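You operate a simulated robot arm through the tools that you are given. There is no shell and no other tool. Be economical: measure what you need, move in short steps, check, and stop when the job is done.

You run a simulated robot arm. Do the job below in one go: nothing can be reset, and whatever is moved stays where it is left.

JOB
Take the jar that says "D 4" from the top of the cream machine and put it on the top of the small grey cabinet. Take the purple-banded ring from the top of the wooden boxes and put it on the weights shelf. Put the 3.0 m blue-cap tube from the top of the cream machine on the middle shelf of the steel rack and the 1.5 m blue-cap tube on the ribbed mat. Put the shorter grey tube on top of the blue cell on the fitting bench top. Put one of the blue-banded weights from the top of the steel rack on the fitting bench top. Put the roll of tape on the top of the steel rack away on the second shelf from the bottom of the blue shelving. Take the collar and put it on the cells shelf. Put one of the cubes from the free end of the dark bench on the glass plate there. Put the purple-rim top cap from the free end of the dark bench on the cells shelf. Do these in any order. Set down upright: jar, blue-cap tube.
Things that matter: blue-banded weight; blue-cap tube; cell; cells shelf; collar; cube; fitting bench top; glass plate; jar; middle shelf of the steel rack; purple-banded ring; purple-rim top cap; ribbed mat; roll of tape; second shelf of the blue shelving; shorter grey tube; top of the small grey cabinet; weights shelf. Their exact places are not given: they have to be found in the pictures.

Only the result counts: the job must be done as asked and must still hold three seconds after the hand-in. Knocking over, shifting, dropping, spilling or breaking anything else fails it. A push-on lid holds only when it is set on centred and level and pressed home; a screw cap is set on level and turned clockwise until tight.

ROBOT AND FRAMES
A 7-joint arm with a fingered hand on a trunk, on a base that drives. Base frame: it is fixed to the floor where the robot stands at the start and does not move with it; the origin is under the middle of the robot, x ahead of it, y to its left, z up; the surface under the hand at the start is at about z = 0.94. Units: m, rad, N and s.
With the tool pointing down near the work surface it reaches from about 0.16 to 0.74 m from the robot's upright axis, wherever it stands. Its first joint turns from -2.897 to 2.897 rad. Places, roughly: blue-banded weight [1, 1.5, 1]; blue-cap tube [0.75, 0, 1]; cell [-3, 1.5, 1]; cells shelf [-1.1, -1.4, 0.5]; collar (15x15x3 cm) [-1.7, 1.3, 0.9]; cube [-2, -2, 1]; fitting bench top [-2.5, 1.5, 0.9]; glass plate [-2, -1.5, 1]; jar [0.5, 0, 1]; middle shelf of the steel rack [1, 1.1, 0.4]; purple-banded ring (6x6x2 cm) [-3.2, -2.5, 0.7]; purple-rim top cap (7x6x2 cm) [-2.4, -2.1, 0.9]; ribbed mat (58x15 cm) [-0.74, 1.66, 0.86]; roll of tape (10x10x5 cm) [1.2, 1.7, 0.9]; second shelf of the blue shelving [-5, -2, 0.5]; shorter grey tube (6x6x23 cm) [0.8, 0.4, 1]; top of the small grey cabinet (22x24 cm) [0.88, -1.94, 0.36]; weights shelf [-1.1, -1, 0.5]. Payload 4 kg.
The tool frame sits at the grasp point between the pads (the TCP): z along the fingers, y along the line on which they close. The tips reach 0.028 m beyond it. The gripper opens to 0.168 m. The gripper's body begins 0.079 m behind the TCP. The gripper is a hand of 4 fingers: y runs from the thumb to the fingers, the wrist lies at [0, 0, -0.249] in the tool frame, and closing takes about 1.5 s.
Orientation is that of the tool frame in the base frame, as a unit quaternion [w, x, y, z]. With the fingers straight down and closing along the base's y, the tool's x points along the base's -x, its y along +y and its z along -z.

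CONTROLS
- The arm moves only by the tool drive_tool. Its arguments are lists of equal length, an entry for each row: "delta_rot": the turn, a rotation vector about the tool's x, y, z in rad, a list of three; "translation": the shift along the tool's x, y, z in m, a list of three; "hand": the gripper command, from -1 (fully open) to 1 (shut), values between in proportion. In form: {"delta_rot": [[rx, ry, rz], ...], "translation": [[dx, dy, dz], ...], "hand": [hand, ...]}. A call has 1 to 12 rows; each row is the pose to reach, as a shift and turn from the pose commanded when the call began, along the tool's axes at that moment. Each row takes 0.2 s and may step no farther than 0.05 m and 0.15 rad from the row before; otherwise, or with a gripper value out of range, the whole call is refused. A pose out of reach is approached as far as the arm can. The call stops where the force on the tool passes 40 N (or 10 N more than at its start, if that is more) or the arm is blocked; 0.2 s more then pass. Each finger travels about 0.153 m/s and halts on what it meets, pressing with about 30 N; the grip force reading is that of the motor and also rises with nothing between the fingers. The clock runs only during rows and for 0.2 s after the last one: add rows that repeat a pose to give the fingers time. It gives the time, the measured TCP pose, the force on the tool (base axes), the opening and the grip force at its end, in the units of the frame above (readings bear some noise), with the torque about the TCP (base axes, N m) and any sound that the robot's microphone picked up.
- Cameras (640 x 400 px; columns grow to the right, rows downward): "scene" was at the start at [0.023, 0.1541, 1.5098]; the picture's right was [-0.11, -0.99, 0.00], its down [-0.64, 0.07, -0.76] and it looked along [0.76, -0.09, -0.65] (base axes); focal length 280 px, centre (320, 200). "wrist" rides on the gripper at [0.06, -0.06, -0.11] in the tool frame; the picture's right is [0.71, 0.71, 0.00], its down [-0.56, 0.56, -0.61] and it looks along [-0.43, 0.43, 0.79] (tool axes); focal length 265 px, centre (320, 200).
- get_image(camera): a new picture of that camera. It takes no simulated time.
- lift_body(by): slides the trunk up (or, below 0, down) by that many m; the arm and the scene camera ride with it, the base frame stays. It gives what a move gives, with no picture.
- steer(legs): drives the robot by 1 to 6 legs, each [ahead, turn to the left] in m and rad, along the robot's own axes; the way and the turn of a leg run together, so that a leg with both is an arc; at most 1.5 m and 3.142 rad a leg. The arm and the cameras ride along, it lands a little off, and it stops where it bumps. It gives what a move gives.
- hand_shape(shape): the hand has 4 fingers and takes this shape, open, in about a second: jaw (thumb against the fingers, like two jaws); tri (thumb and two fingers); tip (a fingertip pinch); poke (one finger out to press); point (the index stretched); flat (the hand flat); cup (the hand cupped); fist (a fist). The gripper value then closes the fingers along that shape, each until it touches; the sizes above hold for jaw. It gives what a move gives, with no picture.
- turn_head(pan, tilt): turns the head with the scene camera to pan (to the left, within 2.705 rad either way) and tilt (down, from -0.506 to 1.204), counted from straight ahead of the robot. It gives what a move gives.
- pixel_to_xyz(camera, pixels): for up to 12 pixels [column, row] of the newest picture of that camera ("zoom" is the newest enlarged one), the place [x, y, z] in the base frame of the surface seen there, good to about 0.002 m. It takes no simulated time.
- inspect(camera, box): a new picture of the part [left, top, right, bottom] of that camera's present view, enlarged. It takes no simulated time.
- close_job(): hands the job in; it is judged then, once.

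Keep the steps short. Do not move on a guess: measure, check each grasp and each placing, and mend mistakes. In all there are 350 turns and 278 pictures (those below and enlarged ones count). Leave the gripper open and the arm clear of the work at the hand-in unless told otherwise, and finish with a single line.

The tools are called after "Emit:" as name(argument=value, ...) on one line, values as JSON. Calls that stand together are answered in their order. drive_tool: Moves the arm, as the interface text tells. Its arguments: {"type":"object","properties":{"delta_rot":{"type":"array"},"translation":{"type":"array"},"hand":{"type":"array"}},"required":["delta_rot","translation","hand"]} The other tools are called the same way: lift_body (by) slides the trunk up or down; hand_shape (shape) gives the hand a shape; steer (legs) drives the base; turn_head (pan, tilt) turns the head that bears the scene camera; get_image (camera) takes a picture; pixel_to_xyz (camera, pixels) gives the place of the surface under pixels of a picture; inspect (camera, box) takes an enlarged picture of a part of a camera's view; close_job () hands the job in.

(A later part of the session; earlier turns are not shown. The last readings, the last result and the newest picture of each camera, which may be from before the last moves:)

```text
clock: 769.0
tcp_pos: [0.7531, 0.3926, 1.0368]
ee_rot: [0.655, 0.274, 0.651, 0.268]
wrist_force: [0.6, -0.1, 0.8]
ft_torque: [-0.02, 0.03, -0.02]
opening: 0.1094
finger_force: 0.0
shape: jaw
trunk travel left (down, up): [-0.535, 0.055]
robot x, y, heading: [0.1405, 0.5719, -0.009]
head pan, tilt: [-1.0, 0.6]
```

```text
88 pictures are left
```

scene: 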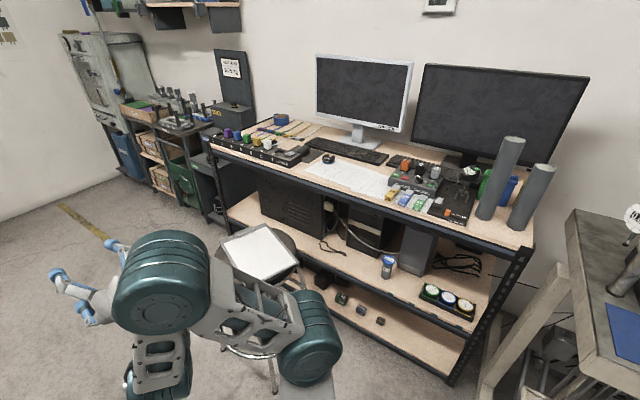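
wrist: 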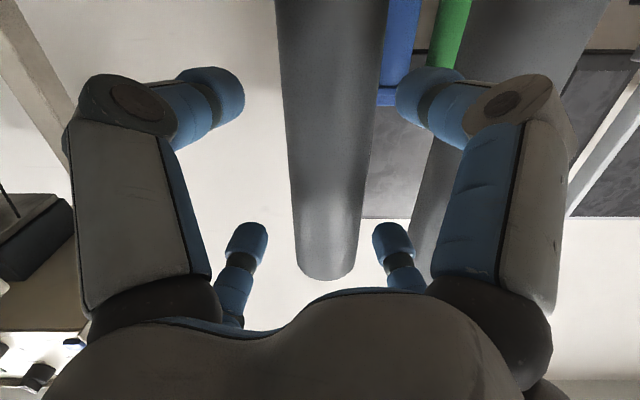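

Emit:
drive_tool(delta_rot=[[0, 0, 0], [0, 0, 0], [0, 0, 0]], translation=[[0.0042, 0.0043, 0.01], [0.0042, 0.0043, 0.035], [0.0042, 0.0043, 0.053]], hand=[-0.3, -0.3, -0.3])

Emit:
get_image(camera="wrist")

```text
clock: 769.8
tcp_pos: [0.7919, 0.3981, 1.0351]
ee_rot: [0.657, 0.274, 0.65, 0.266]
wrist_force: [0.9, 1.0, -0.3]
ft_torque: [-0.02, 0.0, 0.02]
opening: 0.1095
finger_force: 0.0
shape: jaw
out of reach, approached as far as the arm can: row 3
trunk travel left (down, up): [-0.535, 0.055]
robot x, y, heading: [0.1378, 0.5714, -0.008]
head pan, tilt: [-1.0, 0.6]
```

```text
87 pictures are left
```

wrist: 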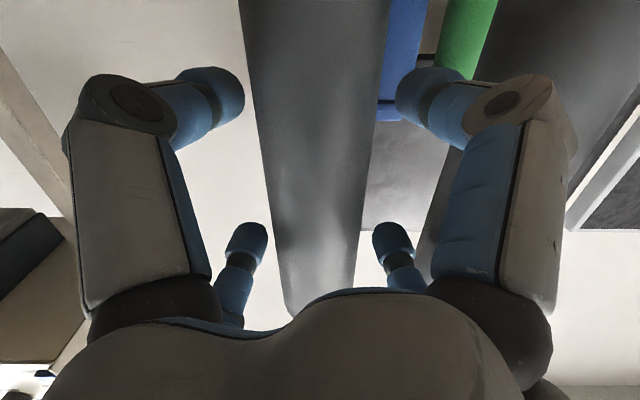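

Emit:
steer(legs=[[0.014, 0.0]])

Emit:
drive_tool(delta_rot=[[0, 0, 0], [0, 0, 0], [0, 0, 0], [0, 0, 0], [0, 0, 0], [0, 0, 0], [0, 0, 0]], translation=[[0, 0, 0], [0, 0, 0], [0, 0, 0], [0, 0, 0], [0, 0, 0], [0, 0, 0], [0, 0, 0]], hand=[-0.2, 0, 0.1, 0.3, 0.6, 1, 1])

Emit:
get_image(camera="wrist")

```text
clock: 770.5
tcp_pos: [0.8057, 0.4, 1.0352]
ee_rot: [0.657, 0.274, 0.649, 0.267]
wrist_force: [1.2, -0.9, 0.1]
ft_torque: [0.06, -0.01, 0.01]
opening: 0.1094
finger_force: 0.0
shape: jaw
trunk travel left (down, up): [-0.535, 0.055]
robot x, y, heading: [0.1517, 0.5689, -0.01]
head pan, tilt: [-1.0, 0.6]
```

```text
clock: 772.1
tcp_pos: [0.8069, 0.3994, 1.0355]
ee_rot: [0.657, 0.274, 0.649, 0.268]
wrist_force: [2.5, -2.7, 0.4]
ft_torque: [-0.13, -0.11, 0.02]
opening: 0.0655
finger_force: 30.2
shape: jaw
trunk travel left (down, up): [-0.535, 0.055]
robot x, y, heading: [0.1565, 0.5679, -0.009]
head pan, tilt: [-1.0, 0.6]
```

```text
86 pictures are left
```

wrist: 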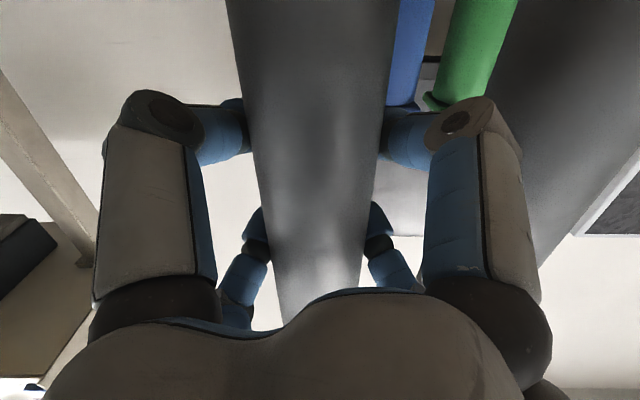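

Gripped. Lift with the trunk and back away.

Emit:
lift_body(by=0.055)

Emit:
steer(legs=[[-0.45, 0.0]])

Emit:
turn_head(pan=-0.3, tilt=0.6)

Emit:
get_image(camera="scene")

```text
clock: 773.1
tcp_pos: [0.8073, 0.3999, 1.0891]
ee_rot: [0.657, 0.274, 0.65, 0.267]
wrist_force: [-0.1, -0.6, -6.7]
ft_torque: [-0.02, 0.0, 0.01]
opening: 0.0657
finger_force: 29.8
shape: jaw
trunk travel left (down, up): [-0.59, 0.0]
robot x, y, heading: [0.1584, 0.5674, -0.011]
head pan, tilt: [-1.0, 0.6]
```

```text
clock: 775.8
tcp_pos: [0.3534, 0.4076, 1.089]
ee_rot: [0.656, 0.273, 0.65, 0.269]
wrist_force: [-0.9, 0.7, -6.9]
ft_torque: [-0.02, 0.03, 0.02]
opening: 0.0657
finger_force: 30.1
shape: jaw
trunk travel left (down, up): [-0.59, 0.0]
robot x, y, heading: [-0.3003, 0.5753, -0.002]
head pan, tilt: [-1.0, 0.6]
```

```text
clock: 776.9
tcp_pos: [0.3536, 0.4069, 1.0892]
ee_rot: [0.656, 0.272, 0.651, 0.269]
wrist_force: [0.1, -0.1, -6.2]
ft_torque: [-0.03, 0.01, 0.01]
opening: 0.0657
finger_force: 29.8
shape: jaw
trunk travel left (down, up): [-0.59, 0.0]
robot x, y, heading: [-0.2983, 0.5726, -0.012]
head pan, tilt: [-0.3, 0.6]
```

```text
85 pictures are left
```

scene: 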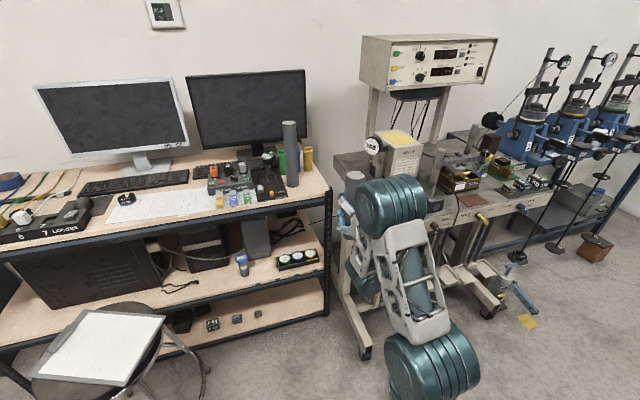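

Tall tube untouched. Carry the tube to the west end of the fitting bench.

Emit:
steer(legs=[[0, -1.57], [0, -1.56], [1.5, 0], [1.5, 0], [0.44, 0], [0, -1.571]])

Emit:
get_image(camera="wrist")

```text
clock: 805.0
tcp_pos: [-3.5515, 1.2727, 1.0901]
ee_rot: [0.28, -0.262, 0.655, 0.651]
wrist_force: [0.2, 1.2, -6.6]
ft_torque: [-0.02, 0.02, -0.01]
opening: 0.0652
finger_force: 29.9
shape: jaw
trunk travel left (down, up): [-0.59, 0.0]
robot x, y, heading: [-3.7281, 0.6174, 1.549]
head pan, tilt: [-0.3, 0.6]
```

```text
84 pictures are left
```

wrist: 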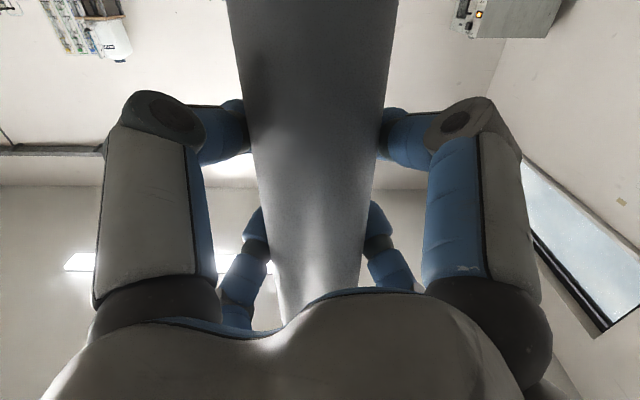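

Emit:
steer(legs=[[1.08, 0], [0, -1.4]])

Emit:
turn_head(pan=-0.2, tilt=0.7)

Emit:
get_image(camera="scene")

```text
clock: 814.0
tcp_pos: [-3.037, 1.6377, 1.0898]
ee_rot: [0.631, 0.218, 0.671, 0.322]
wrist_force: [-0.2, -0.1, -6.4]
ft_torque: [-0.03, 0.01, 0.04]
opening: 0.0649
finger_force: 29.7
shape: jaw
trunk travel left (down, up): [-0.59, 0.0]
robot x, y, heading: [-3.7124, 1.6955, 0.162]
head pan, tilt: [-0.3, 0.6]
```

```text
clock: 814.7
tcp_pos: [-3.0365, 1.6396, 1.09]
ee_rot: [0.632, 0.218, 0.671, 0.322]
wrist_force: [0.2, 0.5, -6.4]
ft_torque: [0.02, 0.03, -0.03]
opening: 0.065
finger_force: 30.4
shape: jaw
trunk travel left (down, up): [-0.59, 0.0]
robot x, y, heading: [-3.7066, 1.6943, 0.158]
head pan, tilt: [-0.201, 0.7]
```

```text
83 pictures are left
```

scene: 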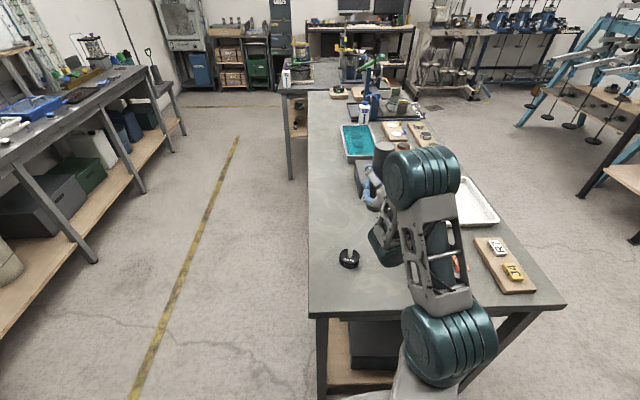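

The arm hides the N5 cell; turn left temporarily to measure the cell top accurately.

Emit:
steer(legs=[[0, 0.75]])

Emit:
turn_head(pan=-1.1, tilt=0.7)

Emit:
get_image(camera="scene")

```text
clock: 817.0
tcp_pos: [-3.1788, 2.1127, 1.089]
ee_rot: [0.47, -0.042, 0.704, 0.531]
wrist_force: [-0.3, 0.0, -6.3]
ft_torque: [0.0, -0.01, -0.01]
opening: 0.0646
finger_force: 29.6
shape: jaw
trunk travel left (down, up): [-0.59, 0.0]
robot x, y, heading: [-3.7075, 1.6962, 0.904]
head pan, tilt: [-0.201, 0.7]
```

```text
clock: 818.2
tcp_pos: [-3.1785, 2.1129, 1.089]
ee_rot: [0.47, -0.043, 0.704, 0.531]
wrist_force: [0.9, -0.3, -6.8]
ft_torque: [0.01, 0.02, -0.01]
opening: 0.0648
finger_force: 30.5
shape: jaw
trunk travel left (down, up): [-0.59, 0.0]
robot x, y, heading: [-3.7057, 1.6946, 0.906]
head pan, tilt: [-1.1, 0.7]
```

```text
82 pictures are left
```

scene: 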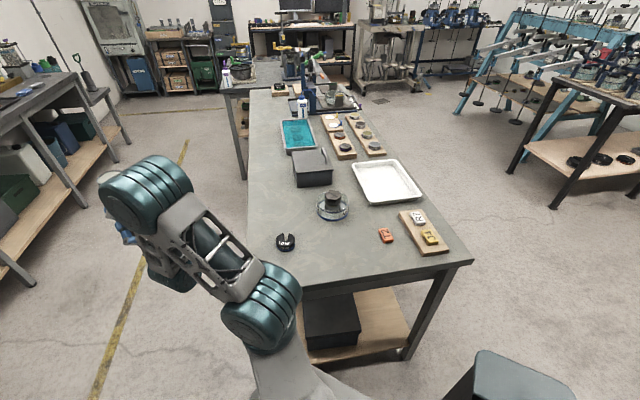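

Emit:
inspect(camera="scene", box=[308, 180, 358, 225])

Emit:
pixel_to_xyz(camera="zoom", pixels=[[320, 130], [320, 110], [320, 150], [290, 130], [350, 130], [320, 120], [300, 115], [340, 145]])

```text
8.89 times, centred on (333, 202) of scene
```

zoom: 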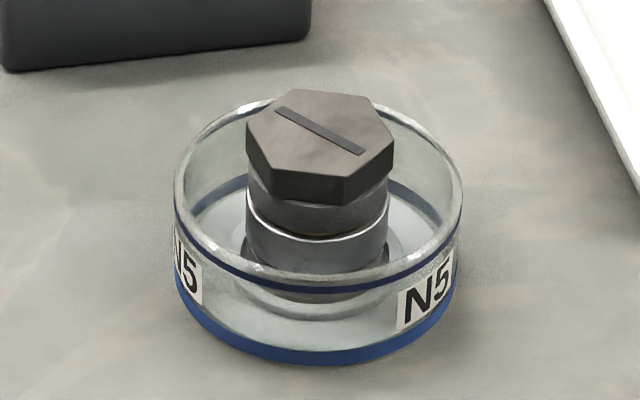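

```text
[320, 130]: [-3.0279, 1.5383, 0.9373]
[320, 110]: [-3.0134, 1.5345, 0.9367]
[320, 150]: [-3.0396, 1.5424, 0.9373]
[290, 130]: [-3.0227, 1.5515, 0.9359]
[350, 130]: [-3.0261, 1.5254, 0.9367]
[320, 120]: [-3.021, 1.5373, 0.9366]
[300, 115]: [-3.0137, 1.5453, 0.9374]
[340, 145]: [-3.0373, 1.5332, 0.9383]
```

Cell top centre (−3.030, 1.539, 0.937). Turn back and fine-position.

Emit:
steer(legs=[[0, -0.895]])

```text
clock: 820.9
tcp_pos: [-3.0504, 1.5468, 1.0896]
ee_rot: [0.652, 0.263, 0.655, 0.278]
wrist_force: [0.7, -1.0, -6.9]
ft_torque: [0.03, -0.03, 0.04]
opening: 0.0648
finger_force: 30.6
shape: jaw
trunk travel left (down, up): [-0.59, 0.0]
robot x, y, heading: [-3.7097, 1.6943, 0.023]
head pan, tilt: [-1.1, 0.7]
```

Emit:
drive_tool(delta_rot=[[0, 0, 0], [0, 0, 0], [0, 0, 0]], translation=[[-0.006, -0.006, 0.0204], [0.005, -0.017, 0.0204], [0.0152, -0.0272, 0.0204]], hand=[1, 1, 1])

Emit:
turn_head(pan=0.0, tilt=0.6)

Emit:
get_image(camera="scene")

```text
clock: 821.7
tcp_pos: [-3.0288, 1.5394, 1.0598]
ee_rot: [0.652, 0.263, 0.655, 0.277]
wrist_force: [0.2, 1.1, -7.3]
ft_torque: [0.01, -0.01, -0.03]
opening: 0.065
finger_force: 29.8
shape: jaw
out of reach, approached as far as the arm can: row 1, 2
trunk travel left (down, up): [-0.59, 0.0]
robot x, y, heading: [-3.7103, 1.6957, 0.025]
head pan, tilt: [-1.1, 0.7]
```

```text
clock: 823.1
tcp_pos: [-3.0288, 1.5394, 1.0597]
ee_rot: [0.652, 0.263, 0.655, 0.278]
wrist_force: [-0.1, -0.3, -7.2]
ft_torque: [0.04, -0.02, 0.02]
opening: 0.0646
finger_force: 29.9
shape: jaw
trunk travel left (down, up): [-0.59, 0.0]
robot x, y, heading: [-3.7119, 1.6946, 0.022]
head pan, tilt: [0.0, 0.6]
```

```text
80 pictures are left
```

scene: 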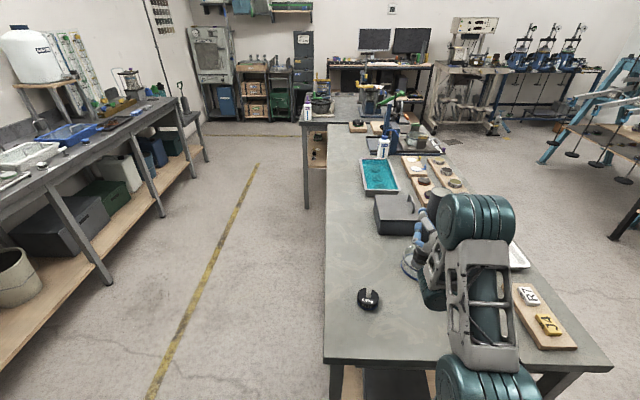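

Emit:
drive_tool(delta_rot=[[0, 0, 0], [0, 0, 0], [0, 0, 0], [0, 0, 0]], translation=[[0.0021, -0.0021, 0], [0.0042, -0.0042, 0], [0.0057, -0.0057, 0], [0.0057, -0.0057, 0]], hand=[1, 1, 1, 1])

Emit:
inspect(camera="scene", box=[390, 170, 470, 300])

```text
clock: 824.1
tcp_pos: [-3.0289, 1.5401, 1.0522]
ee_rot: [0.653, 0.263, 0.654, 0.277]
wrist_force: [2.9, -0.7, 4.3]
ft_torque: [0.04, -0.07, -0.01]
opening: 0.0644
finger_force: 29.6
shape: jaw
trunk travel left (down, up): [-0.59, 0.0]
robot x, y, heading: [-3.7078, 1.6935, 0.026]
head pan, tilt: [0.0, 0.6]
```

```text
3.08 times, centred on (430, 235) of scene
```

zoom: 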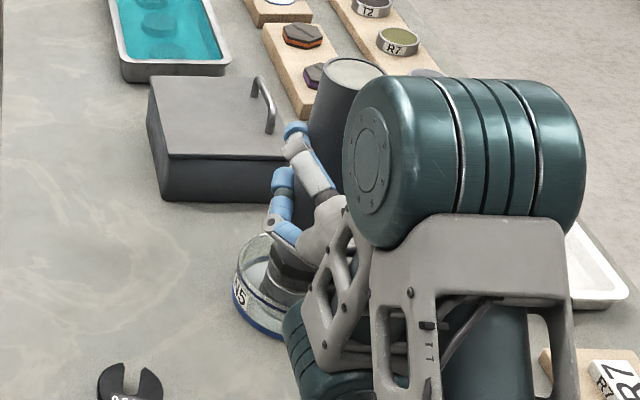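

Tube rests on the cell. Open slowly.

Emit:
drive_tool(delta_rot=[[0, 0, 0], [0, 0, 0], [0, 0, 0], [0, 0, 0], [0, 0, 0], [0, 0, 0], [0, 0, 0], [0, 0, 0]], translation=[[0.0007, -0.0007, 0], [0.0007, -0.0007, 0], [0.0007, -0.0007, 0], [0.0007, -0.0007, 0], [0.0007, -0.0007, 0], [0.0007, -0.0007, 0], [0.0007, -0.0007, 0], [0.0007, -0.0007, 0]], hand=[1, 0.22, 0.15, 0.05, -0.05, -0.15, -0.3, -0.35])

Emit:
get_image(camera="wrist")

```text
clock: 825.9
tcp_pos: [-3.0305, 1.5394, 1.0506]
ee_rot: [0.652, 0.263, 0.654, 0.279]
wrist_force: [0.2, -1.1, 0.4]
ft_torque: [0.03, 0.02, 0.0]
opening: 0.1129
finger_force: 0.1
shape: jaw
trunk travel left (down, up): [-0.59, 0.0]
robot x, y, heading: [-3.7072, 1.694, 0.02]
head pan, tilt: [0.0, 0.6]
```

```text
78 pictures are left
```

wrist: 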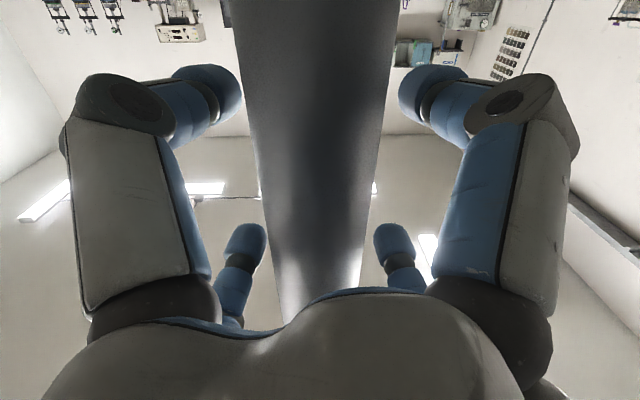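

Tube stands free between the fingers. Retreat straight back by driving the robot back.

Emit:
steer(legs=[[-0.35, 0.0]])

Emit:
inspect(camera="scene", box=[330, 130, 520, 290])

```text
clock: 828.1
tcp_pos: [-3.3795, 1.5319, 1.0499]
ee_rot: [0.652, 0.262, 0.655, 0.278]
wrist_force: [1.2, -0.2, 0.9]
ft_torque: [0.01, 0.0, -0.03]
opening: 0.1129
finger_force: 0.0
shape: jaw
trunk travel left (down, up): [-0.59, 0.0]
robot x, y, heading: [-4.0561, 1.683, 0.022]
head pan, tilt: [0.0, 0.6]
```

```text
2.50 times, centred on (425, 210) of scene
```

zoom: 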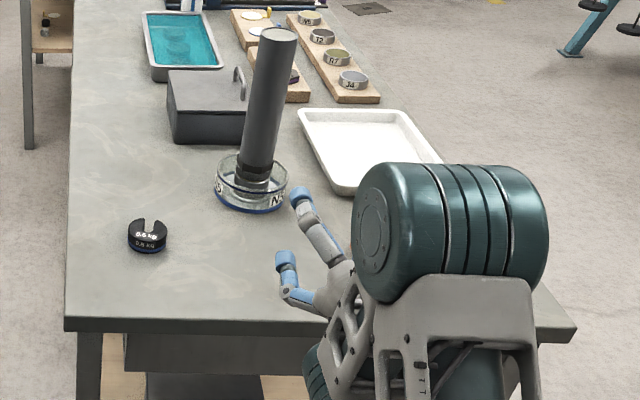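

Emit:
pixel_to_xyz(camera="zoom", pixels=[[278, 35], [278, 60], [270, 90], [262, 120], [255, 150], [256, 170]])

Emit:
steer(legs=[[-0.1, 0.0], [0, -1.59]])

```text
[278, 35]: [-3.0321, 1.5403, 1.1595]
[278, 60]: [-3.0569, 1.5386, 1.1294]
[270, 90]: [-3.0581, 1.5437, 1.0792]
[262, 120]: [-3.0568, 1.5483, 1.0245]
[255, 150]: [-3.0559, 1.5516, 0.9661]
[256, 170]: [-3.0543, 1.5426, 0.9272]
```

```text
clock: 833.2
tcp_pos: [-4.3299, 1.0088, 1.0514]
ee_rot: [0.655, 0.652, 0.269, -0.272]
wrist_force: [-0.1, 0.8, 0.9]
ft_torque: [0.01, 0.0, -0.01]
opening: 0.1127
finger_force: 0.0
shape: jaw
trunk travel left (down, up): [-0.59, 0.0]
robot x, y, heading: [-4.1535, 1.6836, -1.569]
head pan, tilt: [0.0, 0.6]
```

Tube is upright on the cell. Last: the roll of tape. Set the hand to 75° pitch (15° tilt) and retracted.

Emit:
drive_tool(delta_rot=[[0.077, 0.077, 0], [0.154, 0.154, 0], [0.231, 0.231, 0], [0.309, 0.309, 0], [0.386, 0.386, 0], [0.463, 0.463, 0], [0.54, 0.54, 0], [0.617, 0.617, 0], [0.694, 0.694, 0], [0.771, 0.771, 0], [0.848, 0.848, 0], [0.9256, 0.9256, 0]], translation=[[0.01, 0.01, -0.015], [0.02, 0.02, -0.03], [0.03, 0.03, -0.045], [0.04, 0.04, -0.06], [0.05, 0.05, -0.075], [0.06, 0.06, -0.09], [0.07, 0.07, -0.105], [0.08, 0.08, -0.12], [0.09, 0.09, -0.135], [0.1, 0.1, -0.15], [0.11, 0.11, -0.165], [0.12, 0.12, -0.18]], hand=[-1, -1, -1, -1, -1, -1, -1, -1, -1, -1, -1, -1])

```text
clock: 835.8
tcp_pos: [-4.2783, 1.062, 0.9484]
ee_rot: [0.542, 0.749, 0.309, -0.225]
wrist_force: [-0.2, 0.0, -0.1]
ft_torque: [-0.01, 0.01, 0.0]
opening: 0.1676
finger_force: 0.1
shape: jaw
out of reach, approached as far as the arm can: row 1, 2, 3, 4, 5, 6, 7, 8, 9, 10, 11, 12
trunk travel left (down, up): [-0.59, 0.0]
robot x, y, heading: [-4.1547, 1.6877, -1.572]
head pan, tilt: [0.0, 0.6]
```

Emit:
drive_tool(delta_rot=[[0.0, 0.0, 0], [0.0, 0.0, 0], [0.1, 0.1, 0], [0.2, 0.2, 0], [0.3, 0.3, 0], [0.4, 0.4, 0], [0.5, 0.5, 0], [0.6, 0.6, 0], [0.7, 0.7, 0]], translation=[[-0.02, 0.02, 0.01], [-0.04, 0.04, 0.01], [-0.06, 0.06, 0], [-0.08, 0.08, -0.01], [-0.081, 0.08, -0.02], [-0.081, 0.08, -0.037], [-0.081, 0.08, -0.037], [-0.081, 0.08, -0.037], [-0.081, 0.08, -0.037]], hand=[-1, -1, -1, -1, -1, -1, -1, -1, -1])

```text
clock: 837.8
tcp_pos: [-4.2521, 1.1344, 0.7743]
ee_rot: [0.362, 0.85, 0.351, -0.154]
wrist_force: [-0.5, 1.1, -0.9]
ft_torque: [-0.02, 0.0, 0.0]
opening: 0.1682
finger_force: 0.0
shape: jaw
out of reach, approached as far as the arm can: row 1, 2, 3, 4, 5, 6, 7, 8, 9
trunk travel left (down, up): [-0.59, 0.0]
robot x, y, heading: [-4.1561, 1.6848, -1.571]
head pan, tilt: [0.0, 0.6]
```

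Emit:
drive_tool(delta_rot=[[0, 0, 0], [0, 0, 0], [0, 0, 0], [0, 0, 0], [0, 0, 0], [0, 0, 0], [0, 0, 0], [0, 0, 0], [0, 0, 0]], translation=[[-0.01, 0.01, 0.015], [-0.02, 0.02, 0.029], [-0.042, 0.041, 0.0], [-0.064, 0.063, -0.03], [-0.086, 0.084, -0.06], [-0.108, 0.106, -0.09], [-0.13, 0.127, -0.118], [-0.152, 0.149, -0.148], [-0.173, 0.17, -0.178]], hand=[-1, -1, -1, -1, -1, -1, -1, -1, -1])

```text
clock: 839.8
tcp_pos: [-4.2537, 1.1351, 0.7749]
ee_rot: [0.362, 0.85, 0.35, -0.155]
wrist_force: [-0.6, -0.1, 0.1]
ft_torque: [0.01, -0.04, 0.02]
opening: 0.168
finger_force: 0.1
shape: jaw
out of reach, approached as far as the arm can: row 1, 2, 3, 4, 5, 6, 7, 8, 9
trunk travel left (down, up): [-0.59, 0.0]
robot x, y, heading: [-4.1592, 1.6862, -1.573]
head pan, tilt: [0.0, 0.6]
```

Emit:
drive_tool(delta_rot=[[-0.052, -0.052, 0], [-0.104, -0.104, 0], [-0.156, -0.156, 0], [-0.208, -0.208, 0], [-0.26, -0.26, 0], [-0.312, -0.312, 0], [-0.364, -0.364, 0], [-0.417, -0.417, 0], [-0.417, -0.417, 0]], translation=[[-0.03, 0.018, -0.012], [-0.06, 0.037, -0.023], [-0.09, 0.055, -0.035], [-0.12, 0.074, -0.046], [-0.15, 0.092, -0.058], [-0.18, 0.11, -0.07], [-0.21, 0.129, -0.081], [-0.242, 0.147, -0.093], [-0.242, 0.147, -0.093]], hand=[-1, -1, -1, -1, -1, -1, -1, -1, -1])

Emit:
turn_head(pan=0.0, tilt=0.9)

Emit:
get_image(camera="scene")

```text
clock: 841.8
tcp_pos: [-4.3074, 1.0294, 1.0117]
ee_rot: [0.595, 0.705, 0.292, -0.252]
wrist_force: [0.6, -0.3, -0.2]
ft_torque: [0.01, 0.01, 0.02]
opening: 0.168
finger_force: 0.2
shape: jaw
out of reach, approached as far as the arm can: row 1, 2, 3, 4, 5, 6, 7, 8, 9
trunk travel left (down, up): [-0.59, 0.0]
robot x, y, heading: [-4.1589, 1.6873, -1.573]
head pan, tilt: [0.0, 0.6]
```

```text
clock: 842.6
tcp_pos: [-4.3076, 1.0294, 1.0113]
ee_rot: [0.595, 0.705, 0.292, -0.252]
wrist_force: [0.4, 1.0, -0.3]
ft_torque: [0.0, 0.0, 0.0]
opening: 0.1678
finger_force: 0.0
shape: jaw
trunk travel left (down, up): [-0.59, 0.0]
robot x, y, heading: [-4.1592, 1.6845, -1.573]
head pan, tilt: [0.0, 0.901]
```

```text
76 pictures are left
```

scene: 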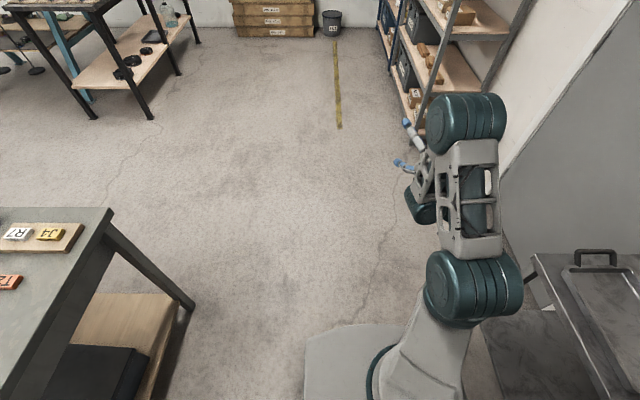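

The elbow is in an awkward place on the right; move the (level) hand to the left side first.

Emit:
drive_tool(delta_rot=[[0, 0, 0], [0, 0, 0], [0, 0, 0], [0, 0, 0], [0, 0, 0], [0, 0, 0], [0, 0, 0], [0, 0, 0]], translation=[[0.027, 0.027, 0], [0.053, 0.053, 0], [0.08, 0.08, 0], [0.106, 0.106, 0], [0.133, 0.133, 0], [0.16, 0.16, 0], [0.187, 0.187, 0], [0.213, 0.213, 0]], hand=[-1, -1, -1, -1, -1, -1, -1, -1])

Emit:
drive_tool(delta_rot=[[0.08, 0.08, 0], [0.16, 0.16, 0], [0.24, 0.24, 0], [0.32, 0.32, 0], [0.4, 0.4, 0], [0.48, 0.48, 0], [0.56, 0.56, 0], [0.64, 0.64, 0], [0.72, 0.72, 0], [0.8, 0.8, 0]], translation=[[-0.01, 0.01, 0], [-0.02, 0.02, 0], [-0.03, 0.03, 0], [-0.04, 0.04, 0], [-0.05, 0.05, 0], [-0.06, 0.06, 0], [-0.07, 0.07, 0], [-0.07, 0.07, 0], [-0.07, 0.07, 0], [-0.07, 0.07, 0]], hand=[-1, -1, -1, -1, -1, -1, -1, -1, -1, -1])

```text
clock: 844.4
tcp_pos: [-4.0053, 1.0267, 1.0098]
ee_rot: [0.593, 0.708, 0.292, -0.25]
wrist_force: [0.2, 0.0, 0.2]
ft_torque: [-0.02, 0.0, -0.02]
opening: 0.1679
finger_force: 0.2
shape: jaw
trunk travel left (down, up): [-0.59, 0.0]
robot x, y, heading: [-4.1575, 1.6853, -1.568]
head pan, tilt: [0.0, 0.901]
```

```text
clock: 846.6
tcp_pos: [-4.0055, 1.0099, 1.1068]
ee_rot: [0.121, 0.917, 0.377, -0.054]
wrist_force: [-0.3, 0.0, -0.4]
ft_torque: [0.03, -0.02, 0.0]
opening: 0.1682
finger_force: 0.1
shape: jaw
trunk travel left (down, up): [-0.59, 0.0]
robot x, y, heading: [-4.1548, 1.6864, -1.569]
head pan, tilt: [0.0, 0.901]
```

Emit:
drive_tool(delta_rot=[[0, 0, 0], [0, 0, 0], [0, 0, 0], [0, 0, 0], [0, 0, 0], [0, 0, 0]], translation=[[0.028, -0.028, -0.011], [0.057, -0.057, -0.022], [0.085, -0.085, -0.033], [0.114, -0.114, -0.043], [0.142, -0.142, -0.054], [0.171, -0.171, -0.065]], hand=[-1, -1, -1, -1, -1, -1])

```text
clock: 848.0
tcp_pos: [-4.0042, 1.2622, 1.1057]
ee_rot: [0.121, 0.917, 0.377, -0.054]
wrist_force: [-0.5, 0.5, 0.0]
ft_torque: [0.02, 0.02, 0.03]
opening: 0.168
finger_force: 0.0
shape: jaw
trunk travel left (down, up): [-0.59, 0.0]
robot x, y, heading: [-4.1578, 1.6864, -1.57]
head pan, tilt: [0.0, 0.901]
```

Emit:
steer(legs=[[1.2, 0], [0, 1.57], [1.5, 0], [1.5, 0], [0.87, 0], [0, 1.571]])

```text
clock: 879.9
tcp_pos: [-0.4303, 0.9246, 1.1067]
ee_rot: [0.055, -0.371, 0.919, 0.121]
wrist_force: [-0.5, -0.3, 0.3]
ft_torque: [-0.02, 0.0, 0.03]
opening: 0.1679
finger_force: 0.0
shape: jaw
trunk travel left (down, up): [-0.59, 0.0]
robot x, y, heading: [-0.2832, 0.4978, 1.555]
head pan, tilt: [0.0, 0.901]
```

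Emit:
steer(legs=[[1.25, 0], [0, -1.555], [0.5, 0]])

Emit:
turn_head(pan=-0.1, tilt=0.6)

Emit:
get_image(camera="scene")

```text
clock: 892.5
tcp_pos: [0.653, 1.9181, 1.1065]
ee_rot: [0.124, 0.373, 0.918, 0.049]
wrist_force: [0.2, -0.1, -0.2]
ft_torque: [0.04, -0.03, 0.01]
opening: 0.1682
finger_force: 0.2
shape: jaw
trunk travel left (down, up): [-0.59, 0.0]
robot x, y, heading: [0.2294, 1.7547, 0.019]
head pan, tilt: [0.0, 0.901]
```

```text
clock: 893.3
tcp_pos: [0.6537, 1.918, 1.107]
ee_rot: [0.124, 0.374, 0.918, 0.05]
wrist_force: [0.1, -0.6, 0.3]
ft_torque: [0.01, 0.0, 0.01]
opening: 0.1681
finger_force: 0.0
shape: jaw
trunk travel left (down, up): [-0.59, 0.0]
robot x, y, heading: [0.2326, 1.7557, 0.021]
head pan, tilt: [-0.099, 0.6]
```

```text
75 pictures are left
```

scene: 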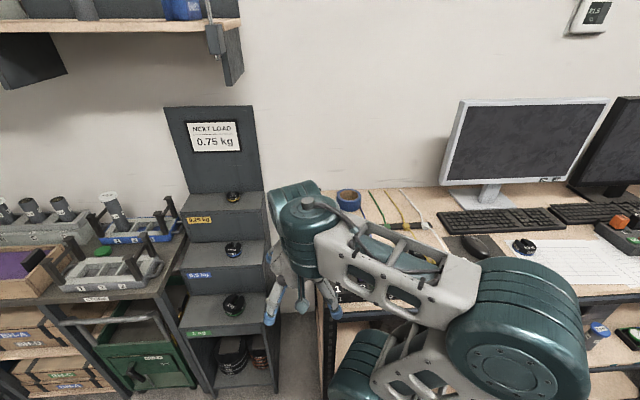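

Emit:
inspect(camera="scene", box=[310, 170, 430, 240])

Emit:
pixel_to_xyz(camera="scene", pixels=[[349, 193], [338, 196], [359, 196], [349, 200], [349, 208], [345, 191], [370, 200], [330, 195]])

```text
5.33 times, centred on (370, 205) of scene
```

zoom: 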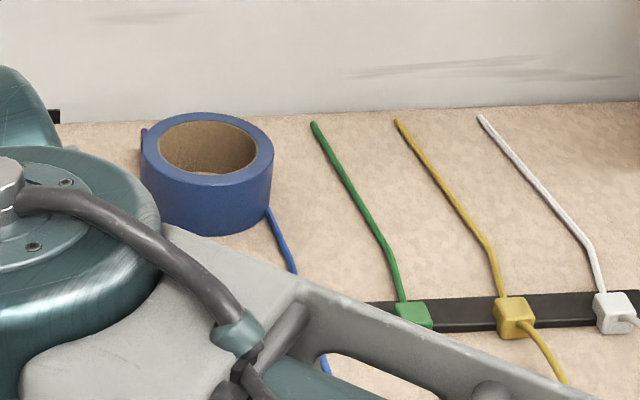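

```text
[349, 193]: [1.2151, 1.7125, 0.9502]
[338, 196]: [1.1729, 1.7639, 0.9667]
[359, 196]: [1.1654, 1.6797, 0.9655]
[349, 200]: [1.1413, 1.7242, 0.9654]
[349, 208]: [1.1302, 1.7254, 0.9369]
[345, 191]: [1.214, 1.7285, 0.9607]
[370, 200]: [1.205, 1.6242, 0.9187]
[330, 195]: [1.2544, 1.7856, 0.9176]
```

Tape centre ≈ (1.18, 1.722), z 0.919–0.966, close to the wall. Move in, reduce tilt to ~7°.

Emit:
steer(legs=[[0.205, 0]])

Emit:
drive_tool(delta_rot=[[0.046, 0.046, 0], [0.092, 0.092, 0], [0.092, 0.092, 0], [0.092, 0.092, 0], [0.092, 0.092, 0], [0.092, 0.092, 0]], translation=[[-0.033, -0.02, 0.0], [-0.066, -0.04, 0.0], [-0.1, -0.06, 0.0], [-0.13, -0.075, 0.0], [-0.16, -0.085, 0.0], [-0.19, -0.09, 0.0]], hand=[-0.6, -0.5, -0.5, -0.5, -0.5, -0.5])

Emit:
get_image(camera="wrist")

```text
clock: 895.0
tcp_pos: [0.859, 1.9215, 1.1061]
ee_rot: [0.124, 0.374, 0.918, 0.049]
wrist_force: [0.2, 1.2, -0.2]
ft_torque: [0.01, 0.03, 0.02]
opening: 0.1679
finger_force: 0.1
shape: jaw
trunk travel left (down, up): [-0.59, 0.0]
robot x, y, heading: [0.4364, 1.7621, 0.018]
head pan, tilt: [-0.099, 0.6]
```

```text
clock: 896.4
tcp_pos: [0.9288, 1.7215, 1.1268]
ee_rot: [0.065, 0.376, 0.924, 0.024]
wrist_force: [0.3, -0.1, -0.8]
ft_torque: [0.01, -0.01, -0.02]
opening: 0.1264
finger_force: 0.1
shape: jaw
trunk travel left (down, up): [-0.59, 0.0]
robot x, y, heading: [0.4415, 1.7582, 0.021]
head pan, tilt: [-0.099, 0.6]
```

```text
73 pictures are left
```

wrist: 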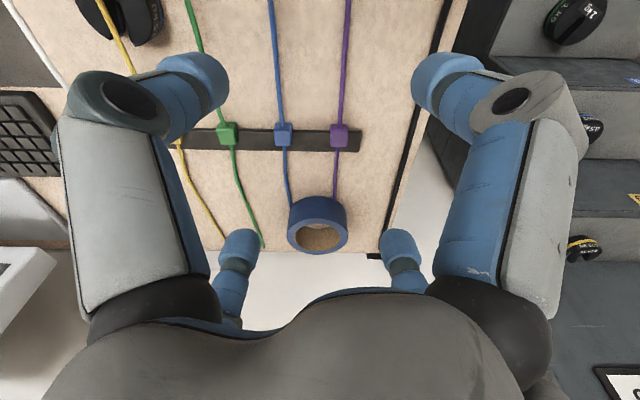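

Emit:
pixel_to_xyz(camera="wrist", pixels=[[318, 216], [318, 252], [290, 232], [346, 232], [318, 240], [318, 205]])

```text
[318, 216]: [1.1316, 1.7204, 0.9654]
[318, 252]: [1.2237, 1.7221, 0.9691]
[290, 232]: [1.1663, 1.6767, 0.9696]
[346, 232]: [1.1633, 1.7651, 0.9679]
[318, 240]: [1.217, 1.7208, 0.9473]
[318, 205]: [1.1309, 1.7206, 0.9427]
```

Emit:
drive_tool(delta_rot=[[0, 0, 0], [0, 0, 0], [0, 0, 0], [0, 0, 0], [0, 0, 0], [0, 0, 0]], translation=[[-0.03, 0.03, 0.005], [-0.06, 0.06, 0.01], [-0.09, 0.09, 0.02], [-0.12, 0.12, 0.04], [-0.15, 0.147, 0.065], [-0.172, 0.168, 0.094]], hand=[-0.5, -0.5, -0.5, -0.5, -0.5, -0.5])

Emit:
get_image(camera="wrist")

```text
clock: 897.8
tcp_pos: [1.1811, 1.7245, 1.0659]
ee_rot: [0.064, 0.377, 0.924, 0.024]
wrist_force: [0.3, -0.2, -0.7]
ft_torque: [0.03, 0.02, 0.04]
opening: 0.1265
finger_force: 0.0
shape: jaw
trunk travel left (down, up): [-0.59, 0.0]
robot x, y, heading: [0.4404, 1.7574, 0.017]
head pan, tilt: [-0.099, 0.6]
```

```text
72 pictures are left
```

wrist: 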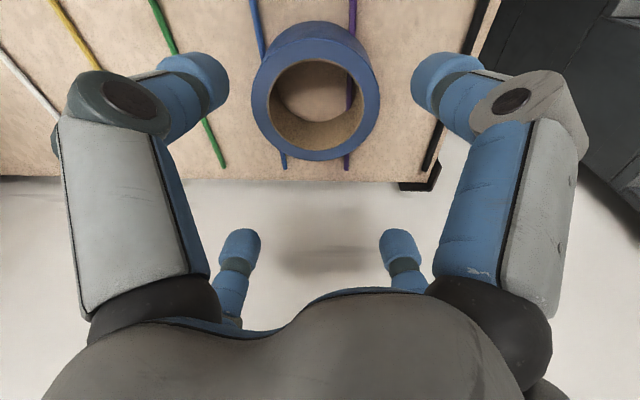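

Emit:
drive_tool(delta_rot=[[0, 0, 0], [0, 0, 0], [0, 0, 0], [0, 0, 0]], translation=[[0.001, -0.005, 0.035], [0.005, -0.009, 0.07], [0.0075, -0.011, 0.095], [0.0085, -0.012, 0.104]], hand=[-0.5, -0.5, -0.5, -0.5])

Emit:
get_image(camera="wrist")

```text
clock: 898.8
tcp_pos: [1.1797, 1.7206, 0.9613]
ee_rot: [0.065, 0.376, 0.924, 0.023]
wrist_force: [0.4, -0.5, -0.1]
ft_torque: [-0.01, 0.01, -0.02]
opening: 0.1263
finger_force: 0.1
shape: jaw
trunk travel left (down, up): [-0.59, 0.0]
robot x, y, heading: [0.4359, 1.7606, 0.017]
head pan, tilt: [-0.099, 0.6]
```

```text
71 pictures are left
```

wrist: 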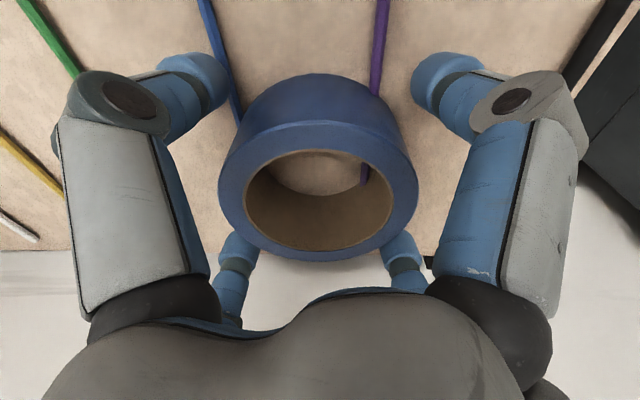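

Emit:
drive_tool(delta_rot=[[0, 0, 0], [0, 0, 0], [0, 0, 0], [0, 0, 0], [0, 0, 0], [0, 0, 0]], translation=[[0, 0, 0], [0, 0, 0], [0, 0, 0], [0, 0, 0], [0, 0, 0], [0, 0, 0]], hand=[-0.35, -0.2, 0, 0.3, 0.7, 0.7])

Emit:
drive_tool(delta_rot=[[0, 0, 0], [0, 0, 0], [0, 0, 0], [0, 0, 0]], translation=[[-0.002, 0.002, -0.02], [-0.005, 0.005, -0.05], [-0.009, 0.009, -0.09], [-0.013, 0.012, -0.13]], hand=[1, 1, 1, 1])

Emit:
get_image(camera="wrist")

```text
clock: 900.2
tcp_pos: [1.1796, 1.7203, 0.9618]
ee_rot: [0.064, 0.377, 0.924, 0.023]
wrist_force: [-1.1, -0.7, -0.3]
ft_torque: [0.02, 0.07, 0.04]
opening: 0.0869
finger_force: 30.7
shape: jaw
trunk travel left (down, up): [-0.59, 0.0]
robot x, y, heading: [0.4432, 1.7605, 0.015]
head pan, tilt: [-0.099, 0.6]
```

```text
clock: 901.2
tcp_pos: [1.1793, 1.72, 1.093]
ee_rot: [0.064, 0.376, 0.924, 0.022]
wrist_force: [0.4, -0.4, -1.6]
ft_torque: [-0.02, 0.05, 0.0]
opening: 0.087
finger_force: 30.1
shape: jaw
trunk travel left (down, up): [-0.59, 0.0]
robot x, y, heading: [0.4397, 1.7542, 0.016]
head pan, tilt: [-0.099, 0.6]
```

```text
70 pictures are left
```

wrist: 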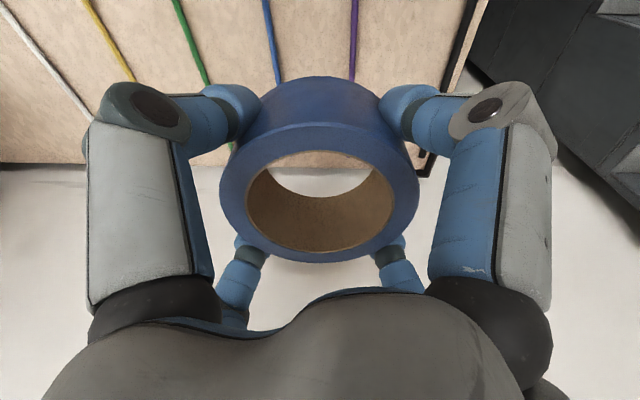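

Tape held, cables undisturbed. Retract.

Emit:
drive_tool(delta_rot=[[0, 0, 0], [0, 0, 0], [0, 0, 0], [0, 0, 0], [0, 0, 0], [0, 0, 0], [0, 0, 0], [0, 0, 0]], translation=[[0.028, -0.028, -0.01], [0.057, -0.055, -0.02], [0.085, -0.083, -0.03], [0.113, -0.11, -0.04], [0.142, -0.138, -0.044], [0.17, -0.166, -0.044], [0.2, -0.193, -0.044], [0.227, -0.221, -0.044]], hand=[1, 1, 1, 1, 1, 1, 1, 1])

```text
clock: 903.0
tcp_pos: [0.8576, 1.7209, 1.0919]
ee_rot: [0.064, 0.377, 0.924, 0.023]
wrist_force: [-0.9, 0.2, -2.4]
ft_torque: [-0.01, 0.03, 0.01]
opening: 0.087
finger_force: 29.8
shape: jaw
trunk travel left (down, up): [-0.59, 0.0]
robot x, y, heading: [0.4412, 1.7606, 0.017]
head pan, tilt: [-0.099, 0.6]
```

Emit:
steer(legs=[[-0.7, 0], [0, -1.588], [1.5, 0], [0.1, 0], [0, -1.571], [1.5, 0]])

Emit:
steer(legs=[[1.5, 0], [0.25, 0], [0, 1.571], [1.5, 0], [0.3, 0], [0, -1.571]])

Emit:
turn_head(pan=0.1, tilt=0.6)

Emit:
get_image(camera="scene")

```text
clock: 929.4
tcp_pos: [-2.2127, 0.2335, 1.0924]
ee_rot: [0.022, 0.914, -0.4, -0.064]
wrist_force: [0.4, 0.0, -2.1]
ft_torque: [0.01, 0.0, 0.01]
opening: 0.0862
finger_force: 29.6
shape: jaw
trunk travel left (down, up): [-0.59, 0.0]
robot x, y, heading: [-1.7891, 0.1778, 3.113]
head pan, tilt: [-0.099, 0.6]
```

```text
clock: 954.6
tcp_pos: [-4.0203, -1.5087, 1.0929]
ee_rot: [0.021, 0.913, -0.402, -0.065]
wrist_force: [-0.1, 0.1, -1.8]
ft_torque: [-0.01, -0.01, -0.01]
opening: 0.0858
finger_force: 30.6
shape: jaw
trunk travel left (down, up): [-0.59, 0.0]
robot x, y, heading: [-3.601, -1.5731, 3.108]
head pan, tilt: [-0.099, 0.6]
```

```text
clock: 955.3
tcp_pos: [-4.0203, -1.5083, 1.0925]
ee_rot: [0.022, 0.913, -0.402, -0.065]
wrist_force: [-0.2, 0.9, -2.3]
ft_torque: [0.03, -0.03, -0.01]
opening: 0.0859
finger_force: 29.6
shape: jaw
trunk travel left (down, up): [-0.59, 0.0]
robot x, y, heading: [-3.6023, -1.5704, 3.108]
head pan, tilt: [0.099, 0.6]
```

```text
69 pictures are left
```

scene: 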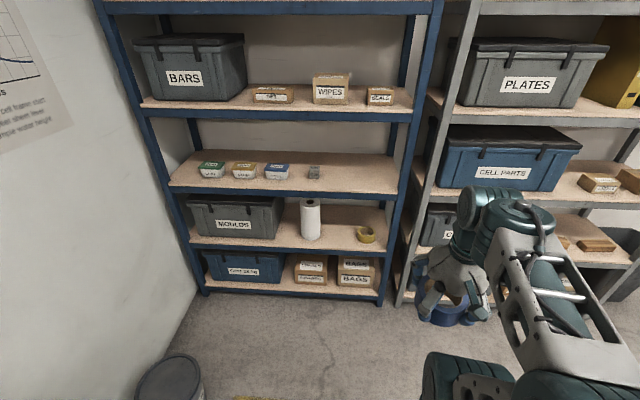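

Emit:
inspect(camera="scene", box=[280, 170, 410, 270])

Emit:
pixel_to_xyz(camera="scene", pixels=[[340, 245], [330, 220], [310, 238], [300, 235], [322, 235], [365, 238], [355, 232], [340, 225], [383, 248], [340, 190], [350, 192], [345, 215]])

```text
4.00 times, centred on (345, 220) of scene
```

zoom: 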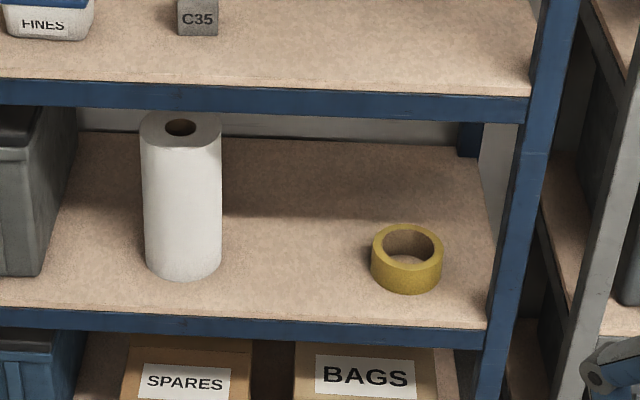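

```text
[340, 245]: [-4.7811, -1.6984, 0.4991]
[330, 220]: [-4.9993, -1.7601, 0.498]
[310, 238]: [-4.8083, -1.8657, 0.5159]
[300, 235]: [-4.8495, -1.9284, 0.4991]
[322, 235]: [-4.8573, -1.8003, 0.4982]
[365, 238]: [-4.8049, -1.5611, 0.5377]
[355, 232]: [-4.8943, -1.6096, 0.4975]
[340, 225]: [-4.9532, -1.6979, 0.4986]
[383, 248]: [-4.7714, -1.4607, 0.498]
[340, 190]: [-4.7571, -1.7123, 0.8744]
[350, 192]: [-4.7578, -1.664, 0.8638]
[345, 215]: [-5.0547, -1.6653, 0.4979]
```

Second shelf z 0.498, front edge x −4.757; free between paper roll (y<−1.81) and yellow tape (y>−1.61). Tilt the hand to ~22°, extend a bit, lower the trunk.

Emit:
drive_tool(delta_rot=[[-0.035, -0.035, 0], [-0.07, -0.07, 0], [-0.105, -0.105, 0], [-0.14, -0.14, 0], [-0.177, -0.177, 0]], translation=[[-0.028, 0.028, 0.006], [-0.057, 0.055, 0.012], [-0.085, 0.083, 0.017], [-0.114, 0.11, 0.022], [-0.142, 0.138, 0.028]], hand=[1, 1, 1, 1, 1])

Emit:
lift_body(by=-0.4)

Emit:
lift_body(by=-0.1)

Emit:
get_image(camera="scene")

```text
clock: 956.5
tcp_pos: [-4.2205, -1.4956, 1.0928]
ee_rot: [0.066, 0.898, -0.396, -0.181]
wrist_force: [-0.4, -0.2, -1.4]
ft_torque: [0.0, -0.03, 0.0]
opening: 0.086
finger_force: 30.0
shape: jaw
trunk travel left (down, up): [-0.59, 0.0]
robot x, y, heading: [-3.6015, -1.5751, 3.106]
head pan, tilt: [0.099, 0.6]
```

```text
clock: 960.3
tcp_pos: [-4.2198, -1.496, 0.6931]
ee_rot: [0.067, 0.898, -0.395, -0.18]
wrist_force: [-0.7, 0.3, -0.7]
ft_torque: [-0.04, -0.02, -0.01]
opening: 0.086
finger_force: 30.1
shape: jaw
trunk travel left (down, up): [-0.19, 0.4]
robot x, y, heading: [-3.6018, -1.5712, 3.108]
head pan, tilt: [0.099, 0.6]
```

```text
clock: 961.7
tcp_pos: [-4.2196, -1.496, 0.5939]
ee_rot: [0.066, 0.898, -0.395, -0.181]
wrist_force: [-0.4, 0.7, -1.0]
ft_torque: [-0.02, -0.02, 0.01]
opening: 0.0858
finger_force: 29.7
shape: jaw
trunk travel left (down, up): [-0.09, 0.5]
robot x, y, heading: [-3.6046, -1.5691, 3.108]
head pan, tilt: [0.099, 0.6]
```

```text
67 pictures are left
```

scene: 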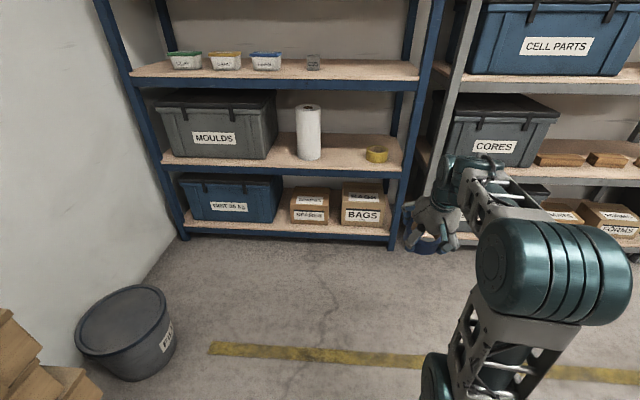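

Emit:
drive_tool(delta_rot=[[0, 0, 0], [0, 0, 0], [0, 0, 0], [0, 0, 0], [0, 0, 0]], translation=[[0.025, 0.026, 0], [0.05, 0.052, 0], [0.075, 0.077, 0], [0.1, 0.103, 0], [0.125, 0.128, 0]], hand=[1, 1, 1, 1, 1])

Emit:
steer(legs=[[0, 0.034], [0.4, 0]])

Emit:
get_image(camera="scene")

Emit:
get_image(camera="wrist")

```text
clock: 962.9
tcp_pos: [-4.229, -1.6746, 0.5925]
ee_rot: [0.067, 0.898, -0.395, -0.18]
wrist_force: [-0.4, 0.1, -2.0]
ft_torque: [-0.04, -0.04, 0.02]
opening: 0.0861
finger_force: 30.4
shape: jaw
trunk travel left (down, up): [-0.09, 0.5]
robot x, y, heading: [-3.6061, -1.5697, 3.103]
head pan, tilt: [0.099, 0.6]
```

```text
clock: 965.7
tcp_pos: [-4.6244, -1.6971, 0.5919]
ee_rot: [0.07, 0.905, -0.379, -0.18]
wrist_force: [-0.1, -0.2, -2.0]
ft_torque: [0.0, -0.02, 0.0]
opening: 0.086
finger_force: 29.9
shape: jaw
trunk travel left (down, up): [-0.09, 0.5]
robot x, y, heading: [-4.0012, -1.5677, 3.134]
head pan, tilt: [0.099, 0.6]
```

```text
66 pictures are left
```

scene: 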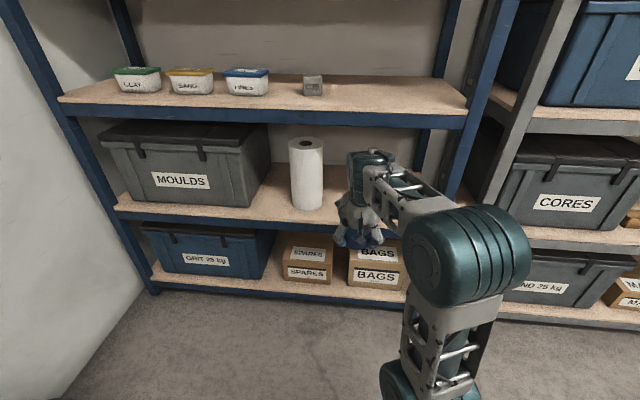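

```text
65 pictures are left
```

wrist: 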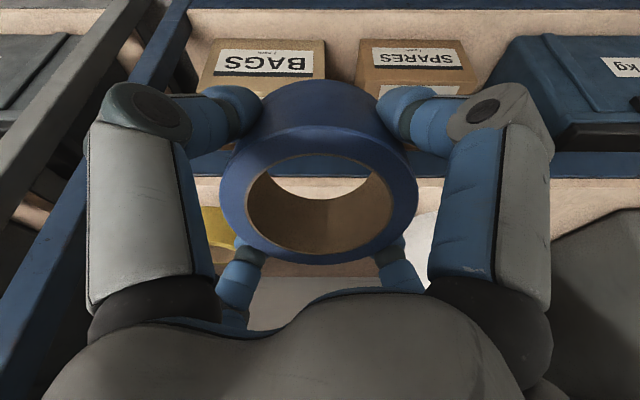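

Emit:
pixel_to_xyz(camera="scene", pixels=[[370, 155], [352, 158], [400, 180], [430, 200], [380, 124], [380, 116], [300, 205], [317, 205], [306, 140], [470, 215]])

```text
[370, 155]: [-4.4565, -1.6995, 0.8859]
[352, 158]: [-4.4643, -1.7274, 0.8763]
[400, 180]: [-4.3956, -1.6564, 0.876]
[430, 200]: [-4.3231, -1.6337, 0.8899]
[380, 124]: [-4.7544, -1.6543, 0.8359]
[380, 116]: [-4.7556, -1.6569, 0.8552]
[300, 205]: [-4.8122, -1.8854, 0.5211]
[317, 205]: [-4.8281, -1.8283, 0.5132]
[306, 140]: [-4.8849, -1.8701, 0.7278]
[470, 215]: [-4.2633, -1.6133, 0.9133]
```

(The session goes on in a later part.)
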